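You operate a simulated robot arm through the tools that you are given. There is no shell and no other tool. Be economical: measure what you need, move in short steps, check, and stop when the job is done.

You are at the controls of a simulated robot arm. One attempt, no reset.

## Task
Clear the purple pad out of cabinet A, hang and latch its last door, and switch on.
Fine: the purple pad goes on the ledge of the switch panel; the door with the blue handle; the main switch is off now and comes last.
Where things are to end (x, y in the base frame): purple pad within 60 mm of [480, 70].

The check looks at the end state, three seconds after you hand in, the way a careful person would. Anything else that was tipped, shoved, dropped, spilled or broken makes it a failure.

## Robot
A 6-joint arm with a two-finger parallel gripper on a trunk, on a base that drives. Base frame: it is fixed to the floor where the robot stands at the start and does not move with it; the origin is under the middle of the robot, x ahead of it, y to its left, z up. Units: mm, rad, N and s.
Its first joint turns from -2.897 to 2.897 rad. Places, roughly: blower selector [500, 200, 900]; control selector [500, 500, 900]; door with the green handle [2250, 0, 500]; door with the purple handle [2000, 0, 500]; drives selector [500, 300, 900]; fans selector [500, 500, 700]; foot a castor [700, -300, 100]; foot a knob [800, -300, 200]; foot a nut [900, -400, 200]; foot b castor [1600, -300, 100]; foot b knob [1700, -300, 200]; foot b nut [1700, -400, 200]; foot c castor [2600, -300, 100]; foot c knob [2700, -300, 200]; foot c nut [2700, -400, 200]; lamps selector [500, 300, 700]. Payload 3.43 kg.
Tool frame: the origin (TCP) lies between the finger pads and is the grasp point; the fingertips stand 34 mm ahead of it; z points along the fingers, y is the line along which they close. The gripper opens to 128 mm. The fingers are 24 mm wide and 12 mm thick; the gripper's body (48 by 130 mm) begins 96 mm behind the TCP.
Orientation is that of the tool frame in the base frame, as a unit quaternion [x, y, z, w]. With the fingers straight down and closing along the base's y, the tool's x points along the base's -x, its y along +y and its z along -z.

## Interface
- The arm moves only by the tool arm_command. Its argument "motion" is a list of rows, each a list of 7 numbers: the shift along the tool's x, y, z in mm, then the turn, a rotation vector about the tool's x, y, z in degrees, then the closure, from 0 (fully open) to 1 (shut). In form: [[x, y, z, ax, ay, az, gripper], ...]. A call has 1 to 10 rows; each row shifts and turns the commanded pose from where the row before left it, along the tool's axes as they then stand. Each row takes 0.2 s and may step no farther than 50 mm and 0.15 rad from the row before; otherwise, or with a gripper value out of range, the whole call is refused. A pose out of reach is approached as far as the arm can. The call stops where the force on the tool passes 40 N (or 10 N more than at its start, if that is more) or the arm is blocked; 0.2 s more then pass. Each finger travels about 153 mm/s and halts on what it meets, pressing with about 34 N; the grip force reading is that of the motor and also rises with nothing between the fingers. The clock runs only during rows and for 0.2 s after the last one: add rows that do not move to give the fingers time. It gives the time, the measured TCP pose, the force on the tool (base axes), the opening and the grip force at its end, in the units of the frame above (readings bear some noise), with the torque about the TCP (base axes, N m) and any sound that the robot's microphone picked up.
- Cameras (640 x 400 px; columns grow to the right, rows downward): "scene" is now at [93.6, 157.9, 1159]; the picture's right is [-0.97, -0.23, 0.00], its down [-0.20, 0.87, -0.45] and it looks along [0.10, -0.44, -0.89] (base axes); focal length 214 px, centre (320, 200). "wrist" rides on the gripper at [76, -11, -160] in the tool frame; the picture's right is [0.15, 0.99, 0.00], its down [-0.88, 0.13, -0.46] and it looks along [-0.45, 0.07, 0.89] (tool axes); focal length 234 px, centre (320, 200). There is no depth. A picture from a camera that has moved, and an enlarged one, comes with that camera's place and axes in the base frame and with its lens.
- camera(camera): a new picture of that camera. The clock stands still meanwhile.
- roll_base(legs): drives the robot by 1 to 6 legs, each [ahead, left, turn to the left] in mm, mm and rad, along the robot's own axes; the way and the turn of a leg run together, so that a leg with both is an arc; at most 1500 mm and 3.142 rad a leg. The arm and the cameras ride along, it lands a little off, and it stops where it bumps. It gives what a move gives.
- head_to(pan, tilt): turns the head with the scene camera to pan (to the left, within 2.496 rad either way) and tilt (down, from -0.506 to 1.204), counted from straight ahead of the robot. It gives what a move gives.
- close_up(camera, box): a new picture of the part [left, top, right, bottom] of that camera's present view, enlarged. The clock stands still meanwhile.
- close_job(): hands the job in; it is judged then, once.

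Go step by step. Nothing tells you exact positions but the pictures and the camera data: compare them with the known pose of the tool, close in by small moves and look again before you grip or let go. The budget is 120 turns and 90 pictures, counting those below and the enlarged ones. Unless the task says otherwise, let go and move clear before handing in, and close with one line.

The tools are called after "Request:" as a command line: name --pt "numbers of a row" for each row, then --argument value for the rest, lists and objects as JSON in quotes. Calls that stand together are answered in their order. arm_command: Moves the arm, as the interface text tells. Its arguments: {"type":"object","properties":{"motion":{"type":"array","items":{"type":"array","items":{"type":"number"}}}},"required":["motion"]} The other tools are called the same way: roll_base (legs) drives the base; head_to (pan, tilt) turns the head that bears the scene camera; camera (camera) takes a picture; close_up (camera, box) takes an enlarged picture of a part of a camera's view; close_job () hands the job in.

At the start:

```text
clock: 0.0
tcp_pos: [708.6, -338.5, 1012.5]
tool_rot: [0.0, 1.0, 0.0, 0.0]
wrist_force: [-0.2, -0.5, 0.7]
torque: [-0.01, 0.02, -0.01]
gripper_width: 127.9
gripper_force: 0.1
robot x, y, heading: [0.7, 2.9, 0.002]
head pan, tilt: [-1.339, 1.1]
```

scene: 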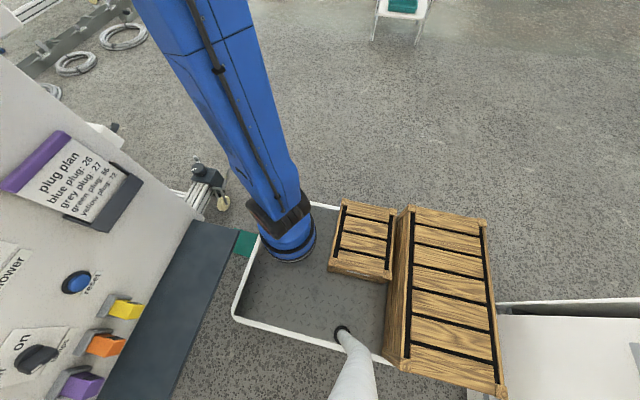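
wrist: 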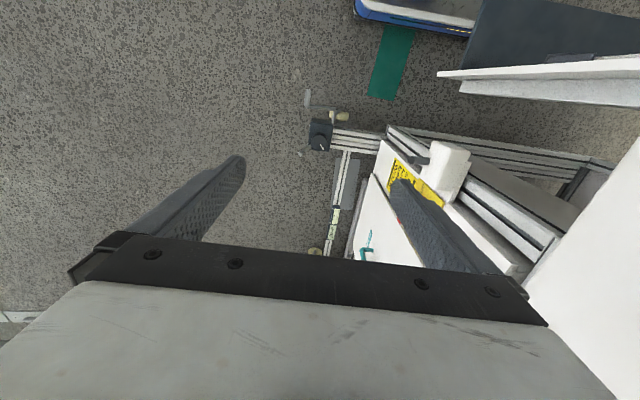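

The head looks down and to the right; I see the switch panel at its left edge and crates on the robot's deck. I'll look around first.

Request:
head_to --pan 0.0 --tilt 0.4

Request:
camera --camera "scene"

Request:
head_to --pan -0.8 --tilt 0.4

Request:
camera --camera "scene"

```text
clock: 1.5
tcp_pos: [708.2, -339.4, 1012.8]
tool_rot: [0.0, 1.0, 0.0, 0.001]
wrist_force: [0.4, -1.3, -0.3]
torque: [-0.01, 0.04, 0.0]
gripper_width: 128.2
gripper_force: 0.1
robot x, y, heading: [2.0, 0.7, -0.003]
head pan, tilt: [0.0, 0.4]
```

```text
87 pictures are left
camera scene: at [171.8, 219.2, 1215.9], right [0.0, -1.0, 0.0], down [-0.39, 0.0, -0.92], along [0.92, 0.0, -0.39], focal length 214 px, centre (320, 200)
```

scene: 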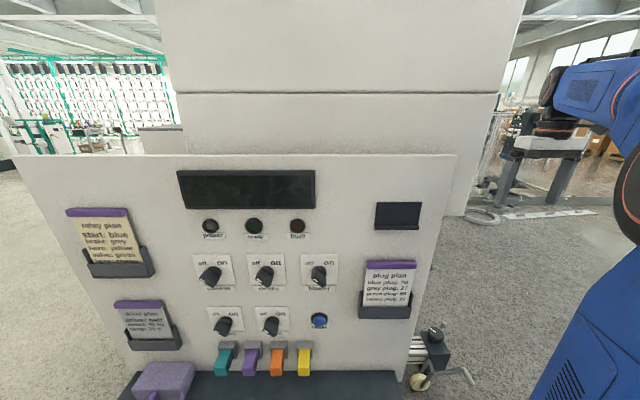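

```text
clock: 2.6
tcp_pos: [708.0, -338.8, 1012.3]
tool_rot: [0.0, 1.0, 0.0, 0.0]
wrist_force: [0.7, 0.4, -0.4]
torque: [-0.03, -0.03, 0.01]
gripper_width: 128.0
gripper_force: 0.0
robot x, y, heading: [2.7, -3.1, -0.004]
head pan, tilt: [-0.799, 0.4]
```

```text
86 pictures are left
camera scene: at [143.8, 152.9, 1215.9], right [-0.72, -0.7, 0.0], down [-0.27, 0.28, -0.92], along [0.64, -0.66, -0.39], focal length 214 px, centre (320, 200)
```

scene: 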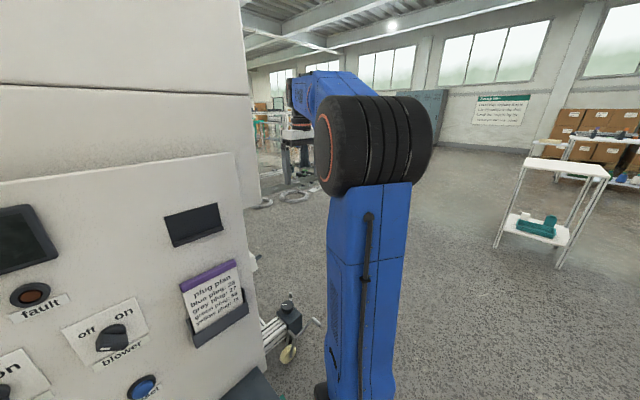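

The switch panel faces me. I'll read its details.

Request:
head_to --pan 0.0 --tilt 0.75

Request:
close_up --camera "scene" --box '[20, 40, 240, 400]'

Request:
close_up --camera "scene" --box '[170, 50, 450, 330]'

```text
clock: 3.8
tcp_pos: [708.0, -339.2, 1013.4]
tool_rot: [0.0, 1.0, 0.001, 0.0]
wrist_force: [-0.8, 0.7, 0.2]
torque: [-0.01, 0.02, 0.03]
gripper_width: 128.1
gripper_force: 0.0
robot x, y, heading: [-0.7, 0.8, 0.003]
head pan, tilt: [0.0, 0.75]
```

```text
1.11 times, centred on (130, 220) of scene
camera zoom: at [162.0, 219.2, 1184.8], right [0.0, -1.0, 0.0], down [-0.68, 0.0, -0.73], along [0.73, 0.0, -0.68], focal length 238 px, centre (531, 178)
```

zoom: 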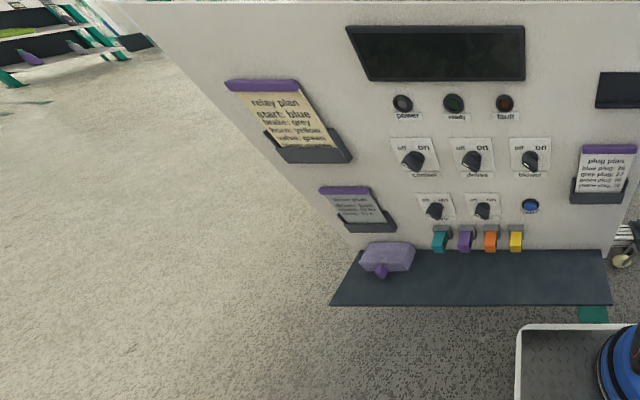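

```text
1.43 times, centred on (310, 190) of scene
camera zoom: at [162.0, 219.2, 1184.8], right [0.0, -1.0, 0.0], down [-0.68, 0.0, -0.73], along [0.73, 0.0, -0.68], focal length 306 px, centre (334, 214)
```

zoom: 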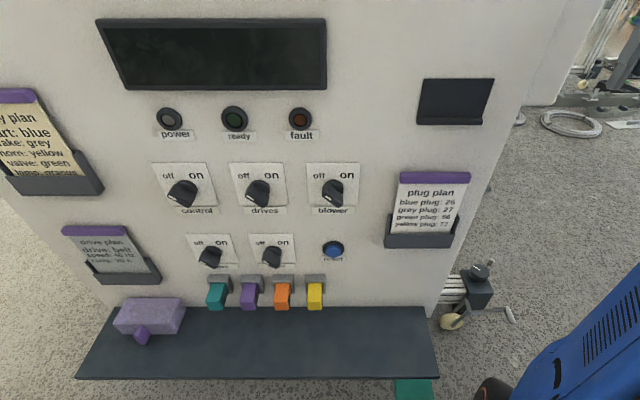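

The main switch is not evident yet, and the cabinets stand in a line along +x with fronts facing -y. I'll drive out to the right, then ahead, and look at the fronts.

Request:
roll_base --legs '[[0, -1200, 0]]'

Request:
head_to --pan 0.3 --tilt 0.4

Request:
camera --camera "scene"

Request:
head_to --pan -1.3 --tilt 0.4

Request:
camera --camera "scene"

```text
clock: 9.8
tcp_pos: [718.2, -1526.9, 1013.1]
tool_rot: [-0.005, 1.0, 0.001, 0.001]
wrist_force: [0.3, 0.1, -0.1]
torque: [-0.01, 0.0, -0.01]
gripper_width: 127.9
gripper_force: 0.1
robot x, y, heading: [5.9, -1194.3, 0.01]
head pan, tilt: [0.0, 0.75]
```

```text
clock: 10.6
tcp_pos: [717.1, -1526.1, 1013.7]
tool_rot: [-0.005, 1.0, 0.0, 0.001]
wrist_force: [-1.0, 0.7, -0.1]
torque: [0.0, 0.0, 0.01]
gripper_width: 127.8
gripper_force: 0.0
robot x, y, heading: [6.7, -1192.5, 0.008]
head pan, tilt: [0.3, 0.4]
```

```text
83 pictures are left
camera scene: at [171.1, -946.0, 1215.8], right [0.3, -0.95, 0.0], down [-0.37, -0.12, -0.92], along [0.88, 0.28, -0.39], focal length 214 px, centre (320, 200)
```

scene: 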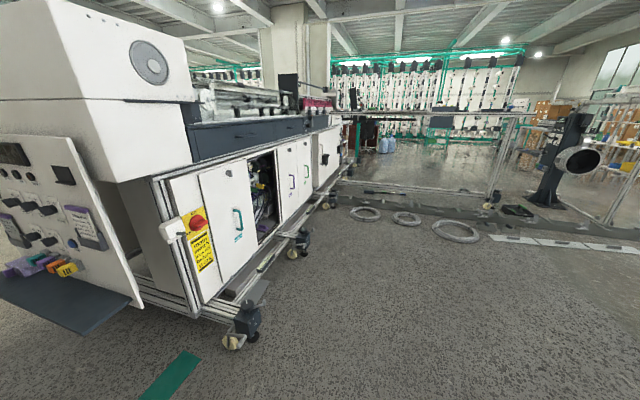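

```text
clock: 12.3
tcp_pos: [717.9, -1526.1, 1013.4]
tool_rot: [-0.005, 1.0, 0.0, -0.001]
wrist_force: [0.5, -0.5, 1.5]
torque: [0.01, 0.01, 0.0]
gripper_width: 128.1
gripper_force: 0.0
robot x, y, heading: [2.7, -1191.2, 0.01]
head pan, tilt: [-1.3, 0.4]
```

```text
82 pictures are left
camera scene: at [108.6, -1063.2, 1215.9], right [-0.96, -0.28, 0.0], down [-0.11, 0.37, -0.92], along [0.26, -0.89, -0.39], focal length 214 px, centre (320, 200)
```

scene: 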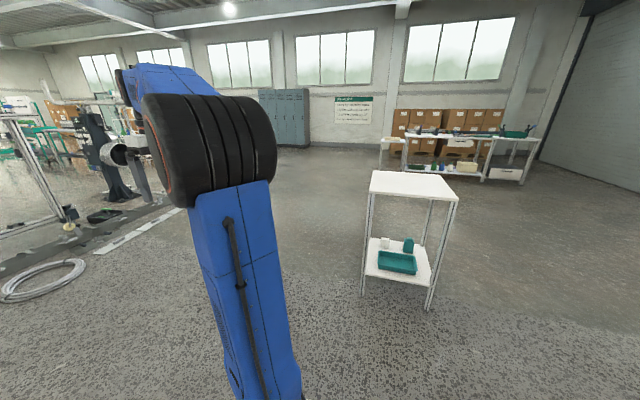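

The main switch (red on yellow) is at the front left of cabinet A, and the second bay is open. I'll look closer and search for the loose door.

Request:
roll_base --legs '[[900, 0, 0]]'

Request:
head_to --pan 1.3 --tilt 0.5

Request:
camera --camera "scene"

Request:
head_to --pan 0.3 --tilt 0.5

Request:
camera --camera "scene"

Request:
head_to --pan -2.2 --tilt 0.5

Request:
camera --camera "scene"

```text
clock: 16.9
tcp_pos: [1596.7, -1512.0, 1013.4]
tool_rot: [-0.007, 1.0, 0.0, 0.0]
wrist_force: [-0.8, -0.7, -0.6]
torque: [-0.01, -0.04, 0.0]
gripper_width: 128.0
gripper_force: 0.2
robot x, y, heading: [879.2, -1182.8, 0.013]
head pan, tilt: [-1.3, 0.4]
```

```text
clock: 19.3
tcp_pos: [1596.6, -1511.9, 1012.5]
tool_rot: [-0.007, 1.0, 0.0, 0.0]
wrist_force: [0.4, -0.5, -1.3]
torque: [-0.02, 0.01, 0.0]
gripper_width: 128.0
gripper_force: 0.0
robot x, y, heading: [882.7, -1177.8, 0.012]
head pan, tilt: [1.3, 0.499]
```

```text
81 pictures are left
camera scene: at [981.3, -874.9, 1206.8], right [0.97, -0.25, 0.0], down [-0.12, -0.46, -0.88], along [0.22, 0.85, -0.48], focal length 214 px, centre (320, 200)
```

scene: 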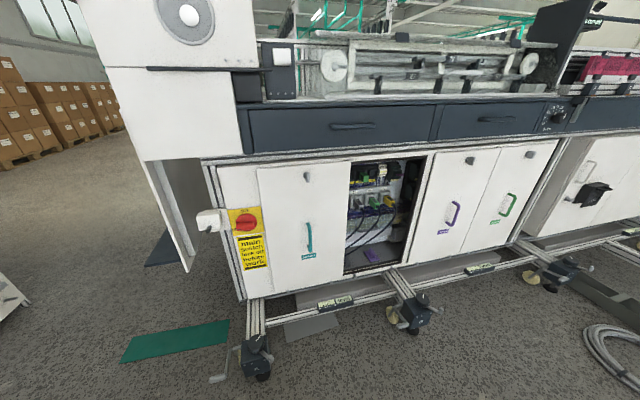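

```text
clock: 20.5
tcp_pos: [1595.0, -1512.2, 1013.0]
tool_rot: [-0.008, 1.0, 0.0, 0.0]
wrist_force: [-0.4, 0.2, -0.8]
torque: [0.02, 0.02, -0.01]
gripper_width: 127.9
gripper_force: 0.2
robot x, y, heading: [886.0, -1181.7, 0.018]
head pan, tilt: [0.3, 0.499]
```

```text
80 pictures are left
camera scene: at [1044.8, -934.6, 1206.7], right [0.31, -0.95, 0.0], down [-0.46, -0.15, -0.88], along [0.83, 0.27, -0.48], focal length 214 px, centre (320, 200)
```

scene: 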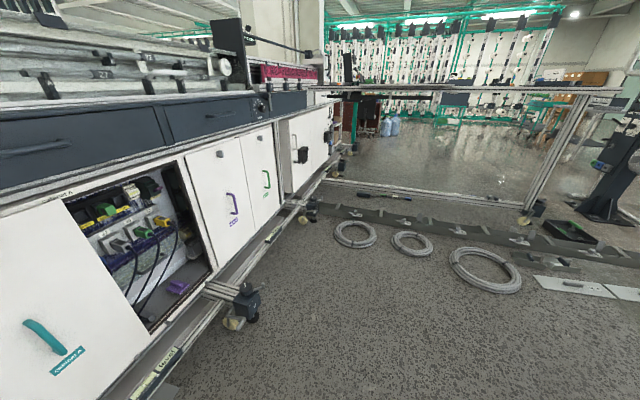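

```text
clock: 22.8
tcp_pos: [1596.5, -1510.3, 1013.0]
tool_rot: [-0.008, 1.0, 0.001, 0.001]
wrist_force: [-0.2, -0.5, 0.4]
torque: [0.0, 0.01, 0.02]
gripper_width: 128.0
gripper_force: 0.0
robot x, y, heading: [878.2, -1180.1, 0.017]
head pan, tilt: [-2.201, 0.499]
```

```text
79 pictures are left
camera scene: at [905.9, -1037.2, 1206.8], right [-0.82, 0.58, 0.0], down [0.28, 0.39, -0.88], along [-0.51, -0.72, -0.48], focal length 214 px, centre (320, 200)
```

scene: 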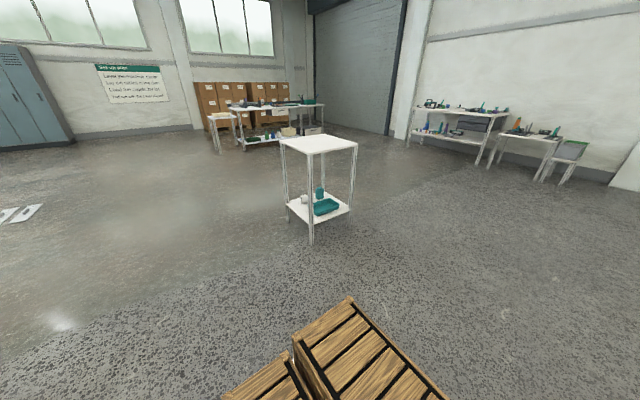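

White plates lie on the floor toward +x; I'll look closely at those and at the open bay.

Request:
head_to --pan -0.4 --tilt 0.5

Request:
camera --camera "scene"

Request:
head_to --pan 1.1 --tilt 0.6

Request:
close_up --camera "scene" --box '[150, 80, 390, 320]'

```text
clock: 24.6
tcp_pos: [1596.3, -1511.4, 1013.8]
tool_rot: [-0.008, 1.0, -0.001, 0.0]
wrist_force: [0.0, 0.1, 0.1]
torque: [0.0, 0.01, -0.02]
gripper_width: 128.0
gripper_force: 0.0
robot x, y, heading: [882.4, -1182.7, 0.014]
head pan, tilt: [-0.4, 0.499]
```

```text
78 pictures are left
camera scene: at [1042.6, -997.1, 1206.7], right [-0.38, -0.93, 0.0], down [-0.44, 0.18, -0.88], along [0.81, -0.33, -0.48], focal length 214 px, centre (320, 200)
```

scene: 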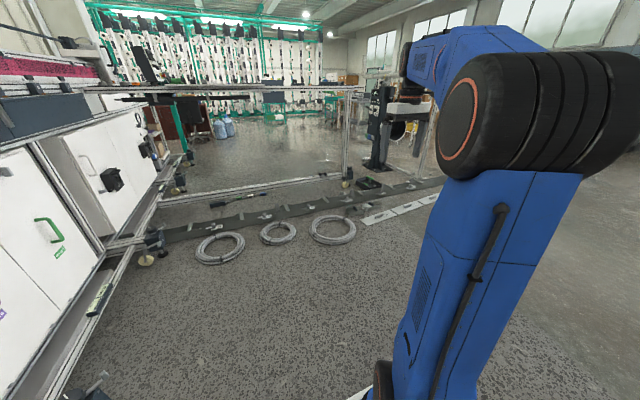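

```text
clock: 26.2
tcp_pos: [1597.9, -1511.9, 1013.3]
tool_rot: [-0.009, 1.0, 0.0, 0.0]
wrist_force: [1.0, 0.1, 0.3]
torque: [-0.01, -0.02, 0.03]
gripper_width: 128.0
gripper_force: 0.1
robot x, y, heading: [884.7, -1184.9, 0.02]
head pan, tilt: [1.1, 0.6]
```

```text
1.67 times, centred on (270, 200) of scene
camera zoom: at [997.3, -883.6, 1197.7], right [0.9, -0.44, 0.0], down [-0.25, -0.51, -0.83], along [0.36, 0.74, -0.56], focal length 358 px, centre (403, 200)
```

zoom: 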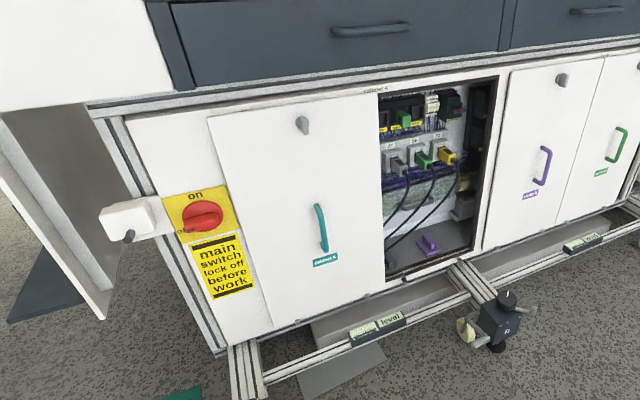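

The open bay shows relays with plugs and a small purple pad on its floor. I need the loose door with a blue handle; check the table and other directions.

Request:
head_to --pan -2.2 --tilt 0.4

Request:
close_up --camera "scene" --box '[170, 60, 420, 250]'

Request:
close_up --camera "scene" --box '[380, 40, 640, 200]'

Request:
head_to --pan 2.2 --tilt 0.4

Request:
camera --camera "scene"

```text
clock: 29.0
tcp_pos: [1595.9, -1512.1, 1014.2]
tool_rot: [-0.007, 1.0, 0.0, 0.0]
wrist_force: [0.6, -0.7, -0.6]
torque: [-0.02, 0.01, 0.0]
gripper_width: 128.3
gripper_force: 0.1
robot x, y, heading: [883.7, -1183.3, 0.017]
head pan, tilt: [-2.201, 0.4]
```

```text
2.11 times, centred on (295, 155) of scene
camera zoom: at [904.9, -1038.6, 1215.9], right [-0.82, 0.58, 0.0], down [0.22, 0.32, -0.92], along [-0.53, -0.75, -0.39], focal length 452 px, centre (373, 295)
```

zoom: 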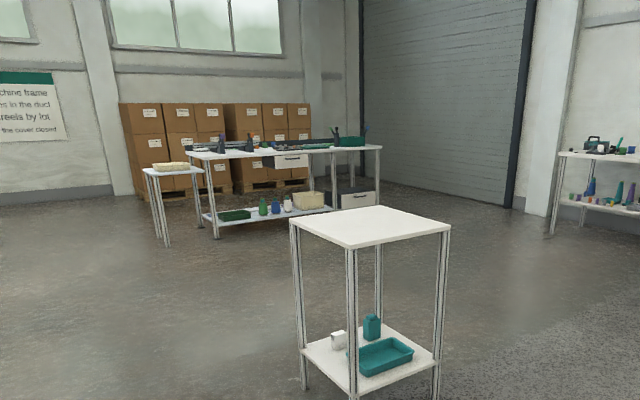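

```text
2.46 times, centred on (510, 120) of scene
camera zoom: at [904.9, -1038.6, 1215.9], right [-0.82, 0.58, 0.0], down [0.22, 0.32, -0.92], along [-0.53, -0.75, -0.39], focal length 528 px, centre (-148, 397)
```

zoom: 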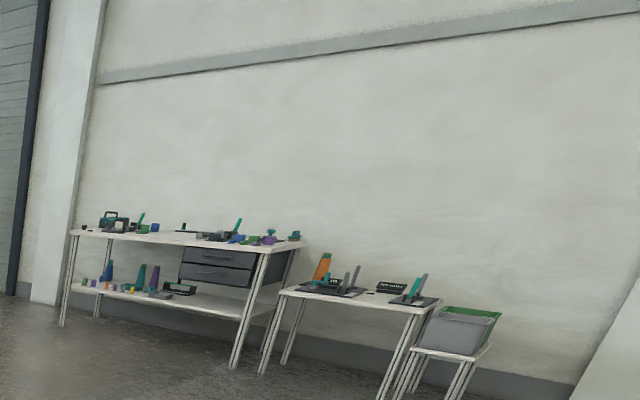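

```text
clock: 32.5
tcp_pos: [1597.2, -1512.0, 1014.1]
tool_rot: [-0.008, 1.0, -0.001, 0.0]
wrist_force: [-0.1, 0.0, 0.0]
torque: [0.03, -0.01, 0.05]
gripper_width: 128.0
gripper_force: 0.1
robot x, y, heading: [883.4, -1184.2, 0.015]
head pan, tilt: [2.201, 0.4]
```

```text
74 pictures are left
camera scene: at [902.6, -888.9, 1215.9], right [0.8, 0.6, 0.0], down [0.23, -0.31, -0.92], along [-0.55, 0.74, -0.39], focal length 214 px, centre (320, 200)
```

scene: 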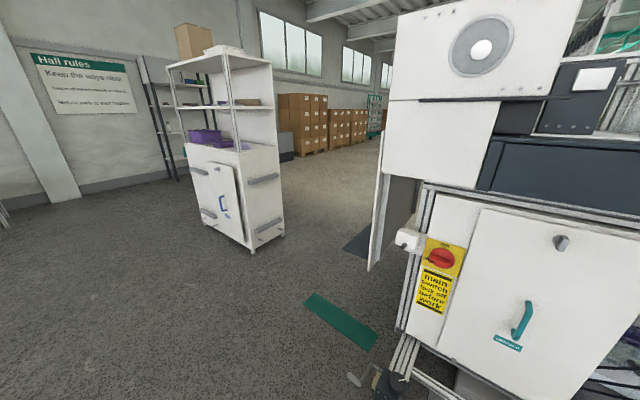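

The blue-handled door leans in a cart behind the start place. Zoom in.

Request:
close_up --camera "scene" --box '[150, 40, 310, 260]'

Request:
close_up --camera "scene" --box '[380, 200, 600, 400]'

```text
1.82 times, centred on (230, 150) of scene
camera zoom: at [902.6, -888.9, 1215.9], right [0.8, 0.6, 0.0], down [0.23, -0.31, -0.92], along [-0.55, 0.74, -0.39], focal length 390 px, centre (484, 291)
```

zoom: 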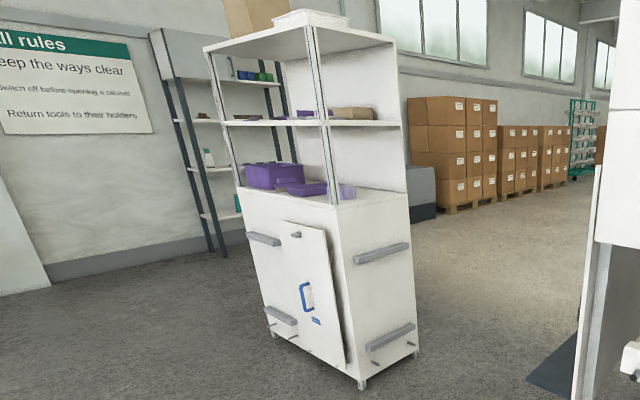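

```text
2.00 times, centred on (490, 300) of scene
camera zoom: at [902.6, -888.9, 1215.9], right [0.8, 0.6, 0.0], down [0.23, -0.31, -0.92], along [-0.55, 0.74, -0.39], focal length 429 px, centre (-20, 0)
```

zoom: 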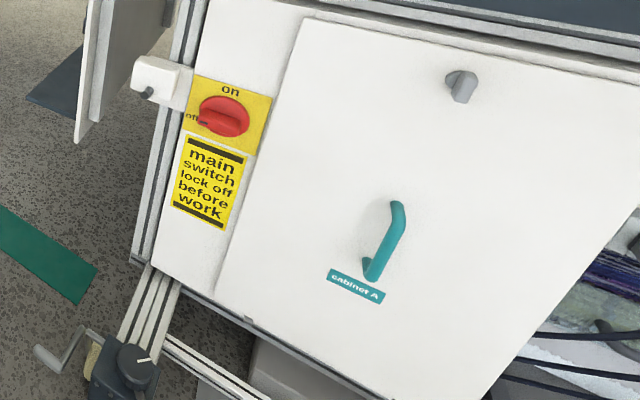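

The task layout is clear: bay about x 1320–1720, front y≈-50, pad on its floor. I'll turn to face the cabinet and move in front of the open bay.

Request:
roll_base --legs '[[0, 0, 1.556], [0, -300, 0]]'

Request:
head_to --pan -0.3 --tilt 0.6

Request:
camera --camera "scene"

Request:
camera --camera "wrist"

```text
clock: 38.4
tcp_pos: [1503.4, -458.7, 1013.1]
tool_rot: [0.716, -0.698, 0.0, 0.0]
wrist_force: [-0.7, 0.2, -0.5]
torque: [0.0, 0.02, 0.0]
gripper_width: 128.2
gripper_force: 0.1
robot x, y, heading: [1180.6, -1177.0, 1.603]
head pan, tilt: [2.201, 0.4]
```

```text
clock: 40.7
tcp_pos: [1504.3, -458.1, 1012.1]
tool_rot: [0.716, -0.698, 0.0, 0.0]
wrist_force: [0.7, 0.3, 0.1]
torque: [-0.01, 0.01, -0.02]
gripper_width: 128.0
gripper_force: 0.1
robot x, y, heading: [1185.1, -1175.5, 1.593]
head pan, tilt: [-0.3, 0.6]
```

```text
71 pictures are left
camera scene: at [984.6, -1016.8, 1197.7], right [0.96, -0.27, 0.0], down [-0.15, -0.54, -0.83], along [0.22, 0.79, -0.56], focal length 214 px, centre (320, 200)
```

scene: 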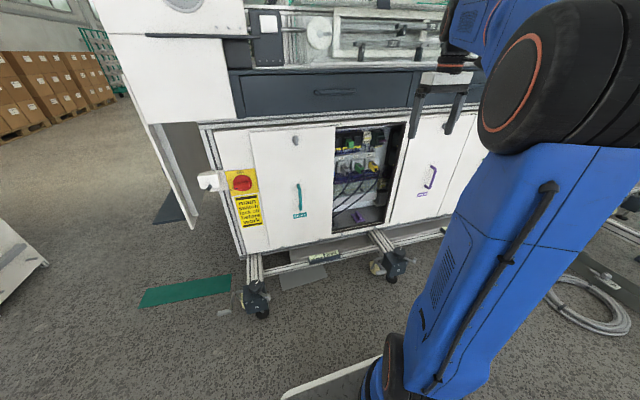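

```text
70 pictures are left
camera wrist: at [1518.0, -534.7, 1172.7], right [-0.99, -0.17, 0.0], down [-0.15, 0.88, 0.46], along [-0.08, 0.45, -0.89], focal length 234 px, centre (320, 200)
```

wrist: 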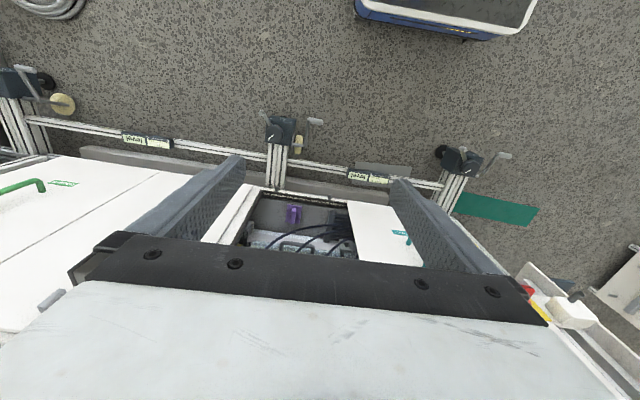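

The pad is near [1545, 40, 235]. I'll tilt the tool 45° and lower it, staying in front of the cabinet.

Request:
arm_command --pt "0 0 0 0 -7.5 0 0" --pt "0 0 0 0 -7.5 0 0" --pt "0 0 0 0 -7.5 0 0" --pt "0 0 0 0 -7.5 0 0" --pt "0 0 0 0 -7.5 0 0" --pt "0 0 0 0 -7.5 0 0"

Request:
arm_command --pt "34 0 34 0 0 0 0" --pt "34 0 34 0 0 0 0" --pt "34 0 34 0 0 0 0" --pt "34 0 34 0 0 0 0" --pt "34 0 34 0 0 0 0" --pt "34 0 34 0 0 0 0" --pt "34 0 34 0 0 0 0" --pt "34 0 34 0 0 0 0" --pt "34 0 34 0 0 0 0" --pt "34 0 34 0 0 0 0"

Request:
camera --camera "wrist"

```text
clock: 42.1
tcp_pos: [1503.6, -459.4, 1012.5]
tool_rot: [0.661, -0.645, -0.275, -0.268]
wrist_force: [-0.7, 0.1, -0.2]
torque: [0.02, 0.01, 0.0]
gripper_width: 128.0
gripper_force: 0.1
robot x, y, heading: [1182.5, -1172.8, 1.598]
head pan, tilt: [-0.3, 0.6]
```

```text
clock: 44.3
tcp_pos: [1508.5, -454.0, 535.0]
tool_rot: [0.662, -0.645, -0.274, -0.266]
wrist_force: [-0.7, 0.3, 0.1]
torque: [-0.02, 0.0, -0.01]
gripper_width: 127.9
gripper_force: 0.0
out of reach, approached as far as the arm can: row 10
robot x, y, heading: [1181.2, -1175.8, 1.599]
head pan, tilt: [-0.3, 0.6]
```

```text
69 pictures are left
camera wrist: at [1524.3, -621.2, 595.2], right [-0.99, -0.13, -0.1], down [-0.14, 0.3, 0.94], along [-0.09, 0.95, -0.31], focal length 234 px, centre (320, 200)
```

wrist: 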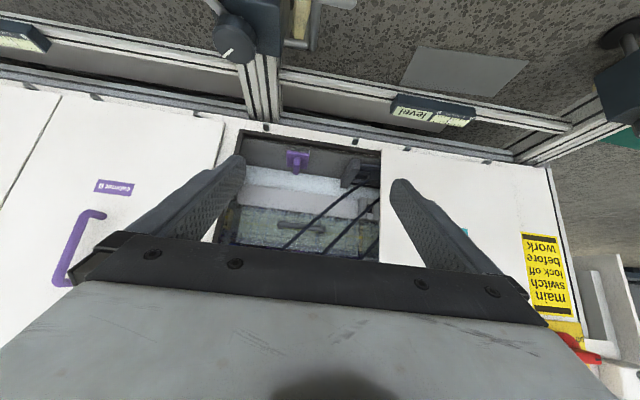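

The bay is now well in view (picture upside down). Enlarge the bay floor and the hinge bits at its lower edge.

Request:
close_up --camera "wrist" --box '[210, 90, 420, 230]'

Request:
close_up --camera "wrist" --box '[50, 60, 290, 220]'

```text
2.86 times, centred on (315, 160) of wrist
camera zoom: at [1524.3, -621.2, 595.2], right [-0.99, -0.13, -0.1], down [-0.14, 0.3, 0.94], along [-0.09, 0.95, -0.31], focal length 669 px, centre (334, 314)
```

zoom: 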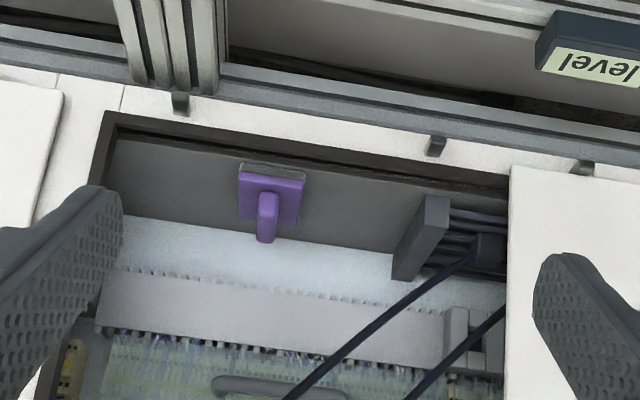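

```text
2.50 times, centred on (170, 140) of wrist
camera zoom: at [1524.3, -621.2, 595.2], right [-0.99, -0.13, -0.1], down [-0.14, 0.3, 0.94], along [-0.09, 0.95, -0.31], focal length 585 px, centre (695, 350)
```

zoom: 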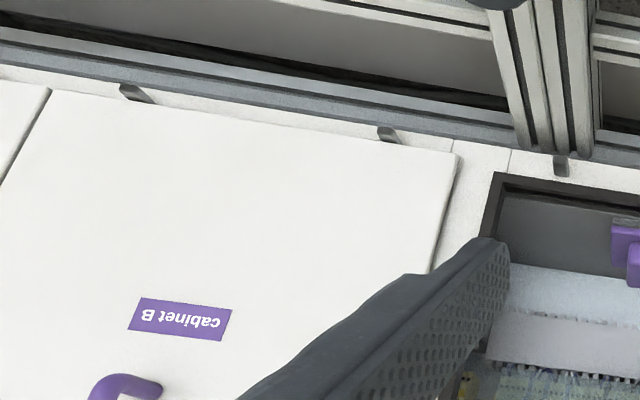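

Doors rest in two hooks at x≈1388 and 1640, z≈225, latched at the top. Drive nearer so that the arm can reach the pad.

Request:
roll_base --legs '[[240, -20, -0.028]]'

Request:
arm_command --pt "28 0 28 0 0 0 0.3" --pt "28 0 28 0 0 0 0.3" --pt "28 0 28 0 0 0 0.3"

Request:
camera --camera "wrist"

```text
clock: 46.1
tcp_pos: [1546.1, -226.0, 536.1]
tool_rot: [-0.653, 0.654, 0.27, 0.27]
wrist_force: [0.5, -0.4, -0.6]
torque: [0.02, -0.03, 0.0]
gripper_width: 128.0
gripper_force: 0.1
robot x, y, heading: [1201.0, -942.0, 1.572]
head pan, tilt: [-0.3, 0.6]
```

```text
clock: 46.9
tcp_pos: [1555.2, -214.9, 430.0]
tool_rot: [-0.653, 0.655, 0.272, 0.266]
wrist_force: [-0.3, 0.2, -0.3]
torque: [0.03, 0.03, 0.03]
gripper_width: 89.4
gripper_force: 0.1
out of reach, approached as far as the arm can: row 1, 2, 3
robot x, y, heading: [1202.3, -938.9, 1.568]
head pan, tilt: [-0.3, 0.6]
```

```text
66 pictures are left
camera wrist: at [1568.0, -382.5, 489.8], right [-0.99, -0.1, -0.1], down [-0.12, 0.3, 0.94], along [-0.07, 0.95, -0.31], focal length 234 px, centre (320, 200)
```

wrist: 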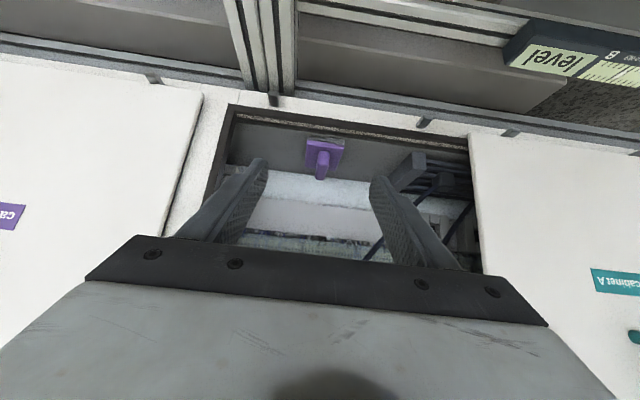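

Pad estimated at [1544, 20, 262] with an upright fin. I advance into the bay halfway.

Request:
arm_command --pt "-8 1 26 0 0 0 0.3" --pt "-8 1 26 0 0 0 0.3" --pt "-8 1 26 0 0 0 0.3" --pt "-8 1 26 0 0 0 0.3" --pt "-8 1 26 0 0 0 0.3"

Request:
camera --camera "wrist"

Request:
camera --camera "scene"

```text
clock: 48.1
tcp_pos: [1554.1, -92.1, 367.4]
tool_rot: [-0.653, 0.655, 0.272, 0.265]
wrist_force: [0.7, -0.7, 0.2]
torque: [-0.01, -0.02, -0.03]
gripper_width: 89.4
gripper_force: 0.0
out of reach, approached as far as the arm can: row 1
robot x, y, heading: [1198.3, -939.8, 1.573]
head pan, tilt: [-0.3, 0.6]
```

```text
65 pictures are left
camera wrist: at [1566.8, -259.4, 428.4], right [-0.99, -0.1, -0.09], down [-0.12, 0.31, 0.94], along [-0.07, 0.95, -0.32], focal length 234 px, centre (320, 200)
```

wrist: 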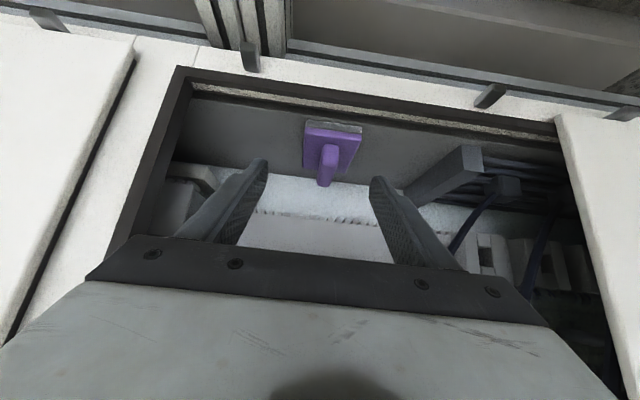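

```text
64 pictures are left
camera scene: at [1006.2, -774.3, 1197.7], right [0.95, -0.3, 0.0], down [-0.17, -0.54, -0.83], along [0.25, 0.79, -0.56], focal length 214 px, centre (320, 200)
```

scene: 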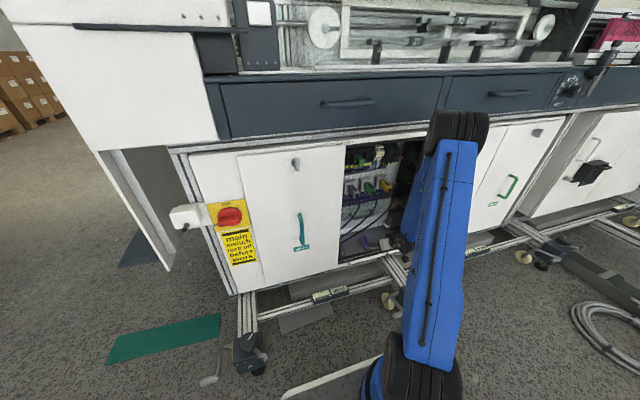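

I keep going toward the fin with the fingers straddling it.

Request:
arm_command --pt "-6 2 24 0 0 0 0.3" --pt "-6 2 24 0 0 0 0.3" --pt "-6 2 24 0 0 0 0.3" --pt "-6 2 20 0 0 0 0.3"

Request:
camera --camera "wrist"

Request:
close_up --camera "scene" --box '[320, 130, 440, 270]'

```text
clock: 49.1
tcp_pos: [1548.2, -11.0, 320.6]
tool_rot: [-0.652, 0.654, 0.271, 0.27]
wrist_force: [0.4, 0.5, 1.0]
torque: [0.0, -0.01, 0.03]
gripper_width: 89.5
gripper_force: 0.1
robot x, y, heading: [1200.3, -938.8, 1.574]
head pan, tilt: [-0.3, 0.6]
```

```text
63 pictures are left
camera wrist: at [1560.3, -178.1, 380.1], right [-0.99, -0.1, -0.1], down [-0.13, 0.3, 0.94], along [-0.07, 0.95, -0.31], focal length 234 px, centre (320, 200)
```

wrist: 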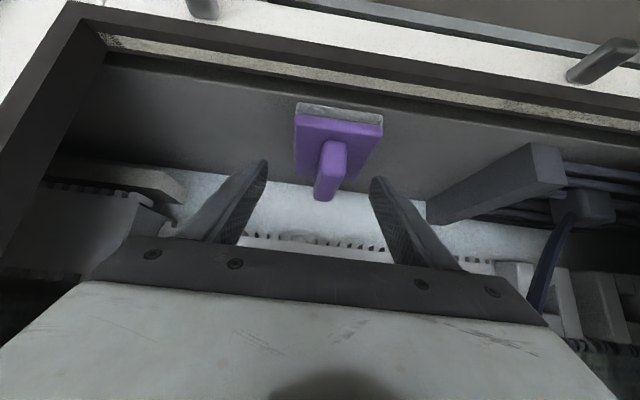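

```text
2.86 times, centred on (380, 200) of scene
camera zoom: at [1006.2, -774.3, 1197.7], right [0.95, -0.3, 0.0], down [-0.17, -0.54, -0.83], along [0.25, 0.79, -0.56], focal length 613 px, centre (149, 200)
```

zoom: 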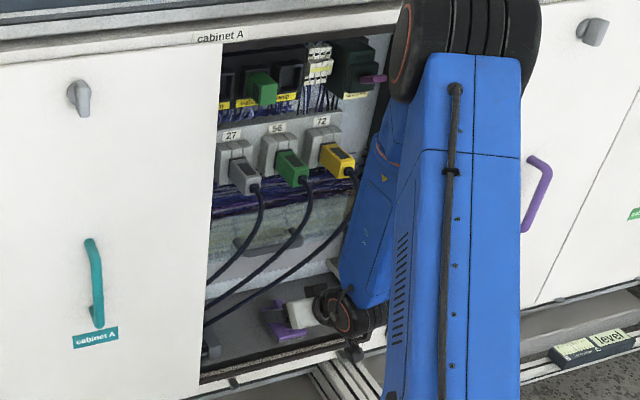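

Fin is at about [1541, 10], z 275–310. Last small approach then grip.

Request:
arm_command --pt "-3 4 14 0 0 0 0.3" --pt "-3 4 13 0 0 0 0.3" --pt "0 0 0 0 0 0 0.3"

Request:
camera --camera "wrist"

```text
clock: 49.9
tcp_pos: [1538.9, 13.4, 306.4]
tool_rot: [-0.653, 0.654, 0.271, 0.269]
wrist_force: [0.8, 0.2, 0.2]
torque: [0.01, 0.01, -0.01]
gripper_width: 89.9
gripper_force: 0.0
robot x, y, heading: [1204.3, -939.4, 1.569]
head pan, tilt: [-0.3, 0.6]
```

```text
61 pictures are left
camera wrist: at [1551.0, -154.7, 365.4], right [-0.99, -0.1, -0.1], down [-0.13, 0.3, 0.94], along [-0.07, 0.95, -0.31], focal length 234 px, centre (320, 200)
```

wrist: 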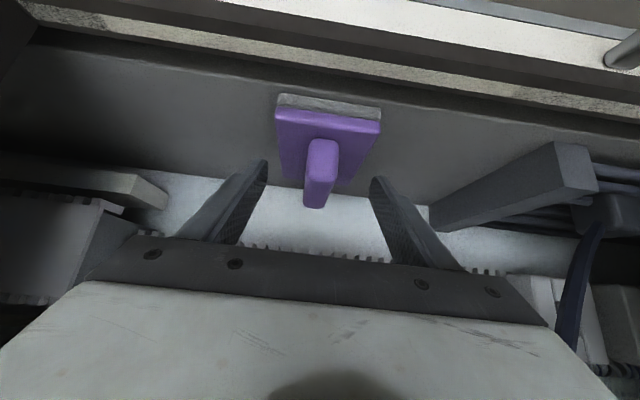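

The fin is between the fingertips; slight forward shift, then close.

Request:
arm_command --pt "-8 0 8 0 0 0 0.3" --pt "0 0 0 0 0 0 0.6" --pt "0 0 0 0 0 0 0.9" --pt "0 0 0 0 0 0 0.95" --pt "0 0 0 0 0 0 0.95"

Request:
camera --camera "wrist"

```text
clock: 51.1
tcp_pos: [1537.7, 23.0, 305.2]
tool_rot: [-0.653, 0.654, 0.271, 0.27]
wrist_force: [0.6, 0.3, 4.2]
torque: [0.18, -0.01, -0.05]
gripper_width: 63.9
gripper_force: 34.7
robot x, y, heading: [1201.7, -934.1, 1.571]
head pan, tilt: [-0.3, 0.6]
```

```text
60 pictures are left
camera wrist: at [1549.9, -143.9, 364.8], right [-0.99, -0.1, -0.1], down [-0.13, 0.3, 0.94], along [-0.07, 0.95, -0.31], focal length 234 px, centre (320, 200)
```

wrist: 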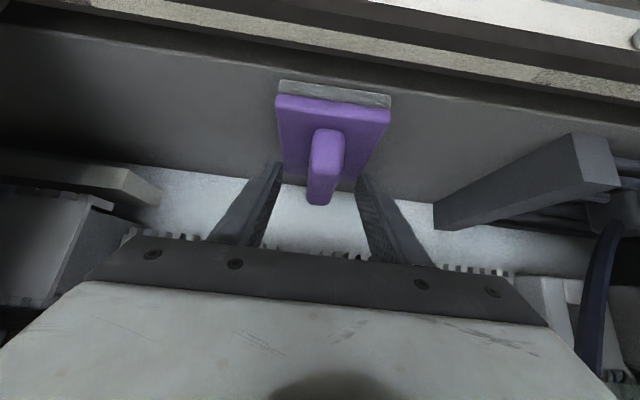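

The fingers caught the 64 mm-wide base tips-first; the fin is nearer (y≈10). Open, back 25 mm, and grip the fin.

Request:
arm_command --pt "0 0 0 0 0 0 0.4" --pt "0 0 0 0 0 0 0.4" --pt "9 0 -9 0 0 0 0.4" --pt "9 0 -9 0 0 0 0.4" --pt "0 0 0 0 0 0 0.6" --pt "0 0 0 0 0 0 0.9" --pt "0 0 0 0 0 0 0.95" --pt "0 0 0 0 0 0 0.95"

Request:
camera --camera "wrist"

```text
clock: 52.9
tcp_pos: [1540.4, -3.6, 306.4]
tool_rot: [-0.653, 0.655, 0.273, 0.264]
wrist_force: [0.0, 0.3, 0.1]
torque: [-0.03, -0.03, -0.02]
gripper_width: 64.2
gripper_force: 33.9
robot x, y, heading: [1201.1, -938.4, 1.568]
head pan, tilt: [-0.3, 0.6]
```

```text
59 pictures are left
camera wrist: at [1552.8, -169.5, 365.9], right [-0.99, -0.11, -0.09], down [-0.12, 0.31, 0.94], along [-0.07, 0.95, -0.32], focal length 234 px, centre (320, 200)
```

wrist: 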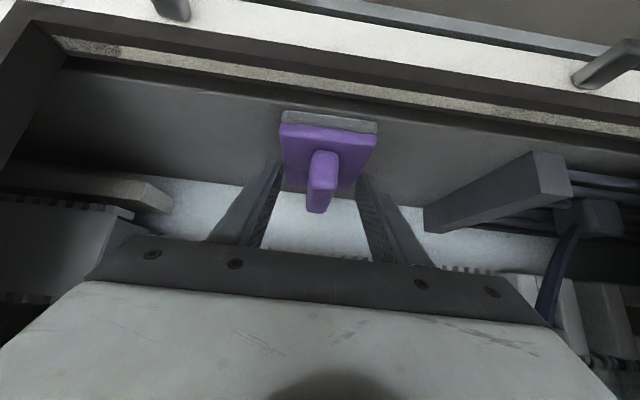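

Tips still touch the base's sides (base top at z≈283). Raise 13 mm and grip again.

Request:
arm_command --pt "0 0 0 0 0 0 0.4" --pt "0 0 0 0 0 0 0.4" --pt "-9 0 -9 0 0 0 0.4" --pt "-2 0 2 0 0 0 0.6" --pt "0 0 0 0 0 0 0.9" --pt "0 0 0 0 0 0 0.95" --pt "0 0 0 0 0 0 0.95"

Request:
camera --camera "wrist"

```text
clock: 54.5
tcp_pos: [1539.7, 0.1, 317.0]
tool_rot: [-0.653, 0.654, 0.271, 0.269]
wrist_force: [-0.1, -0.9, 3.3]
torque: [0.14, -0.11, 0.0]
gripper_width: 18.9
gripper_force: 34.6
robot x, y, heading: [1198.9, -938.7, 1.566]
head pan, tilt: [-0.3, 0.6]
```

```text
58 pictures are left
camera wrist: at [1551.2, -167.3, 377.7], right [-0.99, -0.1, -0.1], down [-0.13, 0.3, 0.94], along [-0.07, 0.95, -0.31], focal length 234 px, centre (320, 200)
```

wrist: 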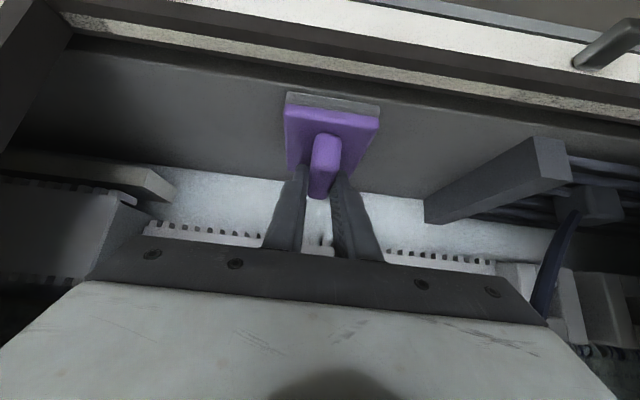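

Fin gripped. Lift slightly and check, then withdraw.

Request:
arm_command --pt "-11 0 -11 0 0 0 0.95" --pt "-11 0 -11 0 0 0 0.95" --pt "10 0 -30 0 0 0 0.95" --pt "10 0 -30 0 0 0 0.95" --pt "10 0 -30 0 0 0 0.95" --pt "10 0 -30 0 0 0 0.95"

Request:
camera --camera "wrist"

```text
clock: 55.9
tcp_pos: [1539.3, -114.4, 403.5]
tool_rot: [0.654, -0.653, -0.271, -0.269]
wrist_force: [-0.5, 0.0, -0.4]
torque: [-0.03, 0.01, -0.01]
gripper_width: 19.0
gripper_force: 33.9
robot x, y, heading: [1199.9, -940.0, 1.567]
head pan, tilt: [-0.3, 0.6]
```

```text
57 pictures are left
camera wrist: at [1549.5, -280.8, 463.5], right [-0.99, -0.1, -0.1], down [-0.13, 0.3, 0.94], along [-0.07, 0.95, -0.31], focal length 234 px, centre (320, 200)
```

wrist: 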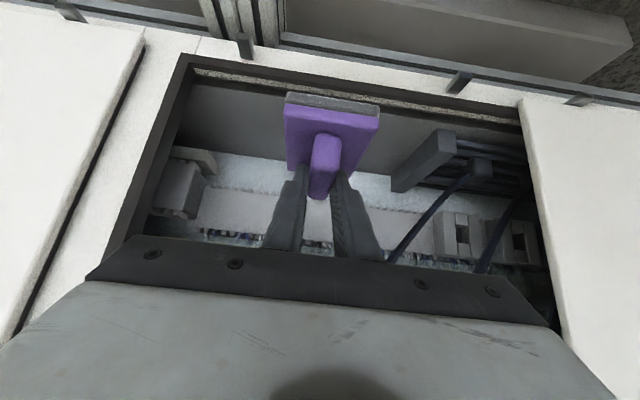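

Pad is held. Back the base away, raise the arm, and drive toward the panel's right end, to set the pad from the -y side.

Request:
roll_base --legs '[[-300, 0, 0]]'

Request:
arm_command --pt "-35 0 -35 0 0 0 0.95" --pt "-35 0 -35 0 0 0 0.95" --pt "-35 0 -35 0 0 0 0.95" --pt "-35 0 -35 0 0 0 0.95" --pt "-35 0 -35 0 0 0 0.95" --pt "-35 0 -35 0 0 0 0.95"

Request:
roll_base --legs '[[0, 1090, 0]]'

Request:
head_to --pan -0.2 --tilt 0.6

Request:
camera --camera "scene"

Request:
camera --camera "wrist"

```text
clock: 57.9
tcp_pos: [1531.9, -410.4, 404.8]
tool_rot: [0.655, -0.651, -0.272, -0.269]
wrist_force: [0.5, -0.3, -0.6]
torque: [-0.01, 0.01, 0.02]
gripper_width: 19.6
gripper_force: 33.7
robot x, y, heading: [1201.8, -1238.3, 1.576]
head pan, tilt: [-0.3, 0.6]
```

```text
clock: 59.3
tcp_pos: [1532.8, -408.7, 700.5]
tool_rot: [0.656, -0.652, -0.271, -0.268]
wrist_force: [0.5, -0.3, -1.0]
torque: [0.0, 0.0, 0.02]
gripper_width: 19.2
gripper_force: 34.1
robot x, y, heading: [1201.5, -1238.9, 1.578]
head pan, tilt: [-0.3, 0.6]
```

```text
clock: 64.9
tcp_pos: [441.5, -415.9, 700.3]
tool_rot: [0.655, -0.652, -0.271, -0.27]
wrist_force: [0.6, -0.1, -1.0]
torque: [-0.01, -0.03, 0.02]
gripper_width: 19.1
gripper_force: 33.8
robot x, y, heading: [110.2, -1242.7, 1.577]
head pan, tilt: [-0.3, 0.6]
```

```text
clock: 65.6
tcp_pos: [441.5, -415.6, 700.0]
tool_rot: [0.656, -0.652, -0.271, -0.268]
wrist_force: [0.0, -0.1, -0.6]
torque: [0.0, 0.03, -0.01]
gripper_width: 19.3
gripper_force: 34.3
robot x, y, heading: [111.3, -1247.3, 1.571]
head pan, tilt: [-0.201, 0.6]
```

```text
56 pictures are left
camera scene: at [-94.5, -1079.5, 1197.7], right [0.98, -0.19, 0.0], down [-0.11, -0.55, -0.82], along [0.16, 0.81, -0.57], focal length 214 px, centre (320, 200)
```

scene: 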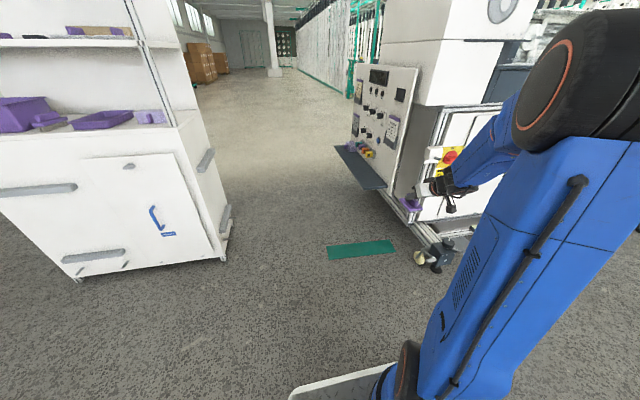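

```text
55 pictures are left
camera wrist: at [454.6, -583.0, 759.5], right [-0.99, -0.11, -0.1], down [-0.13, 0.3, 0.94], along [-0.07, 0.95, -0.31], focal length 234 px, centre (320, 200)
```

wrist: 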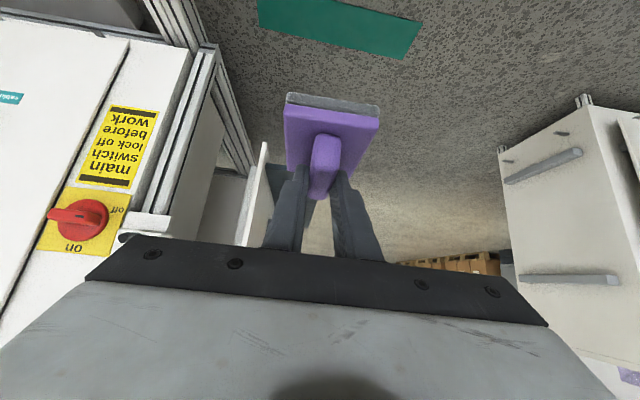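

I see the panel edge-on with the ledge behind the pad. Enlarge to locate the ledge.

Request:
close_up --camera "wrist" --box '[220, 80, 420, 260]'

Request:
close_up --camera "scene" --box '[320, 50, 480, 240]'

```text
2.22 times, centred on (320, 170) of wrist
camera zoom: at [454.6, -583.0, 759.5], right [-0.99, -0.11, -0.1], down [-0.13, 0.3, 0.94], along [-0.07, 0.95, -0.31], focal length 520 px, centre (320, 267)
```

zoom: 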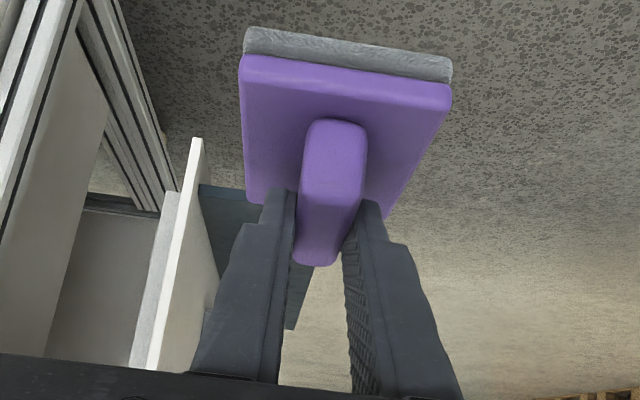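

```text
2.11 times, centred on (400, 145) of scene
camera zoom: at [-94.5, -1079.5, 1197.7], right [0.98, -0.19, 0.0], down [-0.11, -0.55, -0.82], along [0.16, 0.81, -0.57], focal length 452 px, centre (152, 316)
```

zoom: 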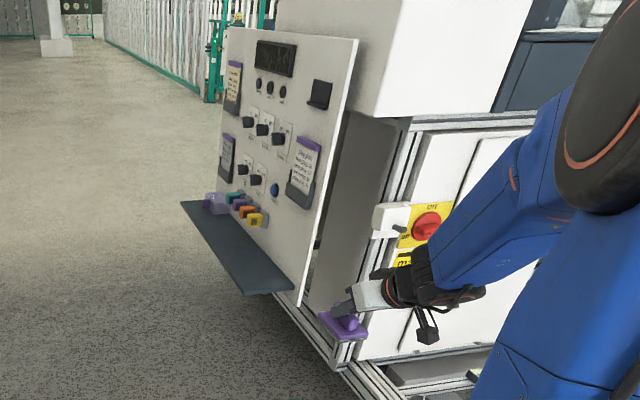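

Ledge: x 396–553, from y=0 on, z≈490. Drive forward so that the pad hovers over its near end.

Request:
roll_base --legs '[[400, -25, 0]]'

Request:
camera --camera "wrist"

```text
clock: 68.1
tcp_pos: [456.6, -8.3, 700.9]
tool_rot: [0.659, -0.649, -0.272, -0.267]
wrist_force: [0.7, 0.2, -0.9]
torque: [0.01, 0.01, 0.0]
gripper_width: 19.3
gripper_force: 34.3
robot x, y, heading: [127.8, -840.7, 1.581]
head pan, tilt: [-0.201, 0.6]
```

```text
52 pictures are left
camera wrist: at [470.0, -175.4, 759.5], right [-0.99, -0.12, -0.1], down [-0.13, 0.3, 0.94], along [-0.08, 0.95, -0.31], focal length 234 px, centre (320, 200)
```

wrist: 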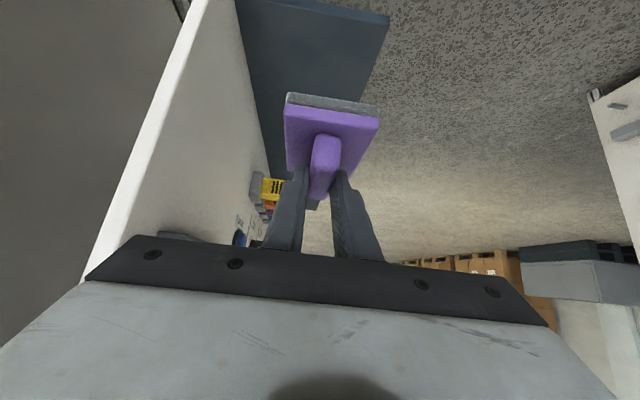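

View confirms the ledge. Lower the pad toward it.

Request:
arm_command --pt "9 -2 25 0 0 0 0.95" --pt "9 -2 25 0 0 0 0.95" --pt "9 -2 25 0 0 0 0.95" --pt "9 -2 25 0 0 0 0.95" --pt "9 -2 25 0 0 0 0.95" --pt "8 -2 24 0 0 0 0.95"

Request:
camera --camera "wrist"

Request:
close_up --camera "scene" --box '[340, 130, 520, 300]'

```text
clock: 69.5
tcp_pos: [466.7, 60.9, 557.3]
tool_rot: [0.659, -0.648, -0.273, -0.268]
wrist_force: [0.2, -0.3, 3.1]
torque: [-0.28, 0.11, -0.02]
gripper_width: 19.3
gripper_force: 33.7
robot x, y, heading: [134.4, -837.9, 1.587]
head pan, tilt: [-0.201, 0.6]
```

```text
51 pictures are left
camera wrist: at [480.5, -106.5, 616.3], right [-0.99, -0.12, -0.1], down [-0.13, 0.3, 0.94], along [-0.08, 0.95, -0.31], focal length 234 px, centre (320, 200)
```

wrist: 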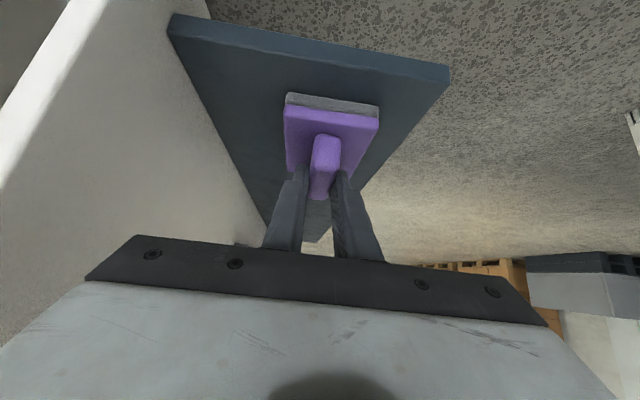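

```text
2.35 times, centred on (430, 215) of scene
camera zoom: at [-75.1, -676.7, 1197.7], right [0.98, -0.19, 0.0], down [-0.1, -0.56, -0.83], along [0.15, 0.81, -0.56], focal length 505 px, centre (61, 165)
```

zoom: 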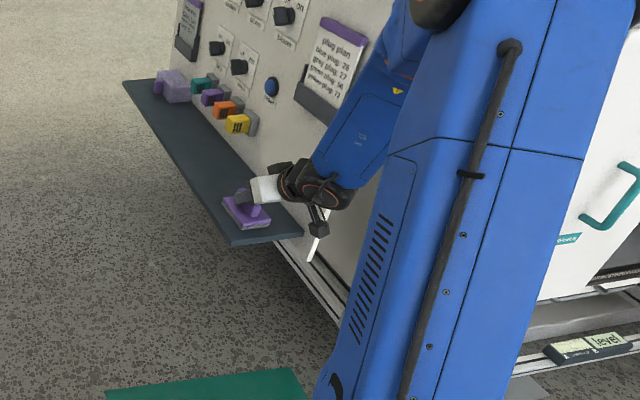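

The pad touches or nearly touches the ledge. Lower by a couple of mm to confirm.

Request:
arm_command --pt "1 0 1 0 0 0 0.95" --pt "0 0 0 0 0 0 0.95"

```text
clock: 70.1
tcp_pos: [466.5, 60.6, 556.3]
tool_rot: [0.658, -0.648, -0.273, -0.269]
wrist_force: [-0.9, 4.7, 15.6]
torque: [-0.33, -0.02, -0.02]
gripper_width: 19.4
gripper_force: 34.5
robot x, y, heading: [129.2, -838.2, 1.588]
head pan, tilt: [-0.201, 0.6]
```

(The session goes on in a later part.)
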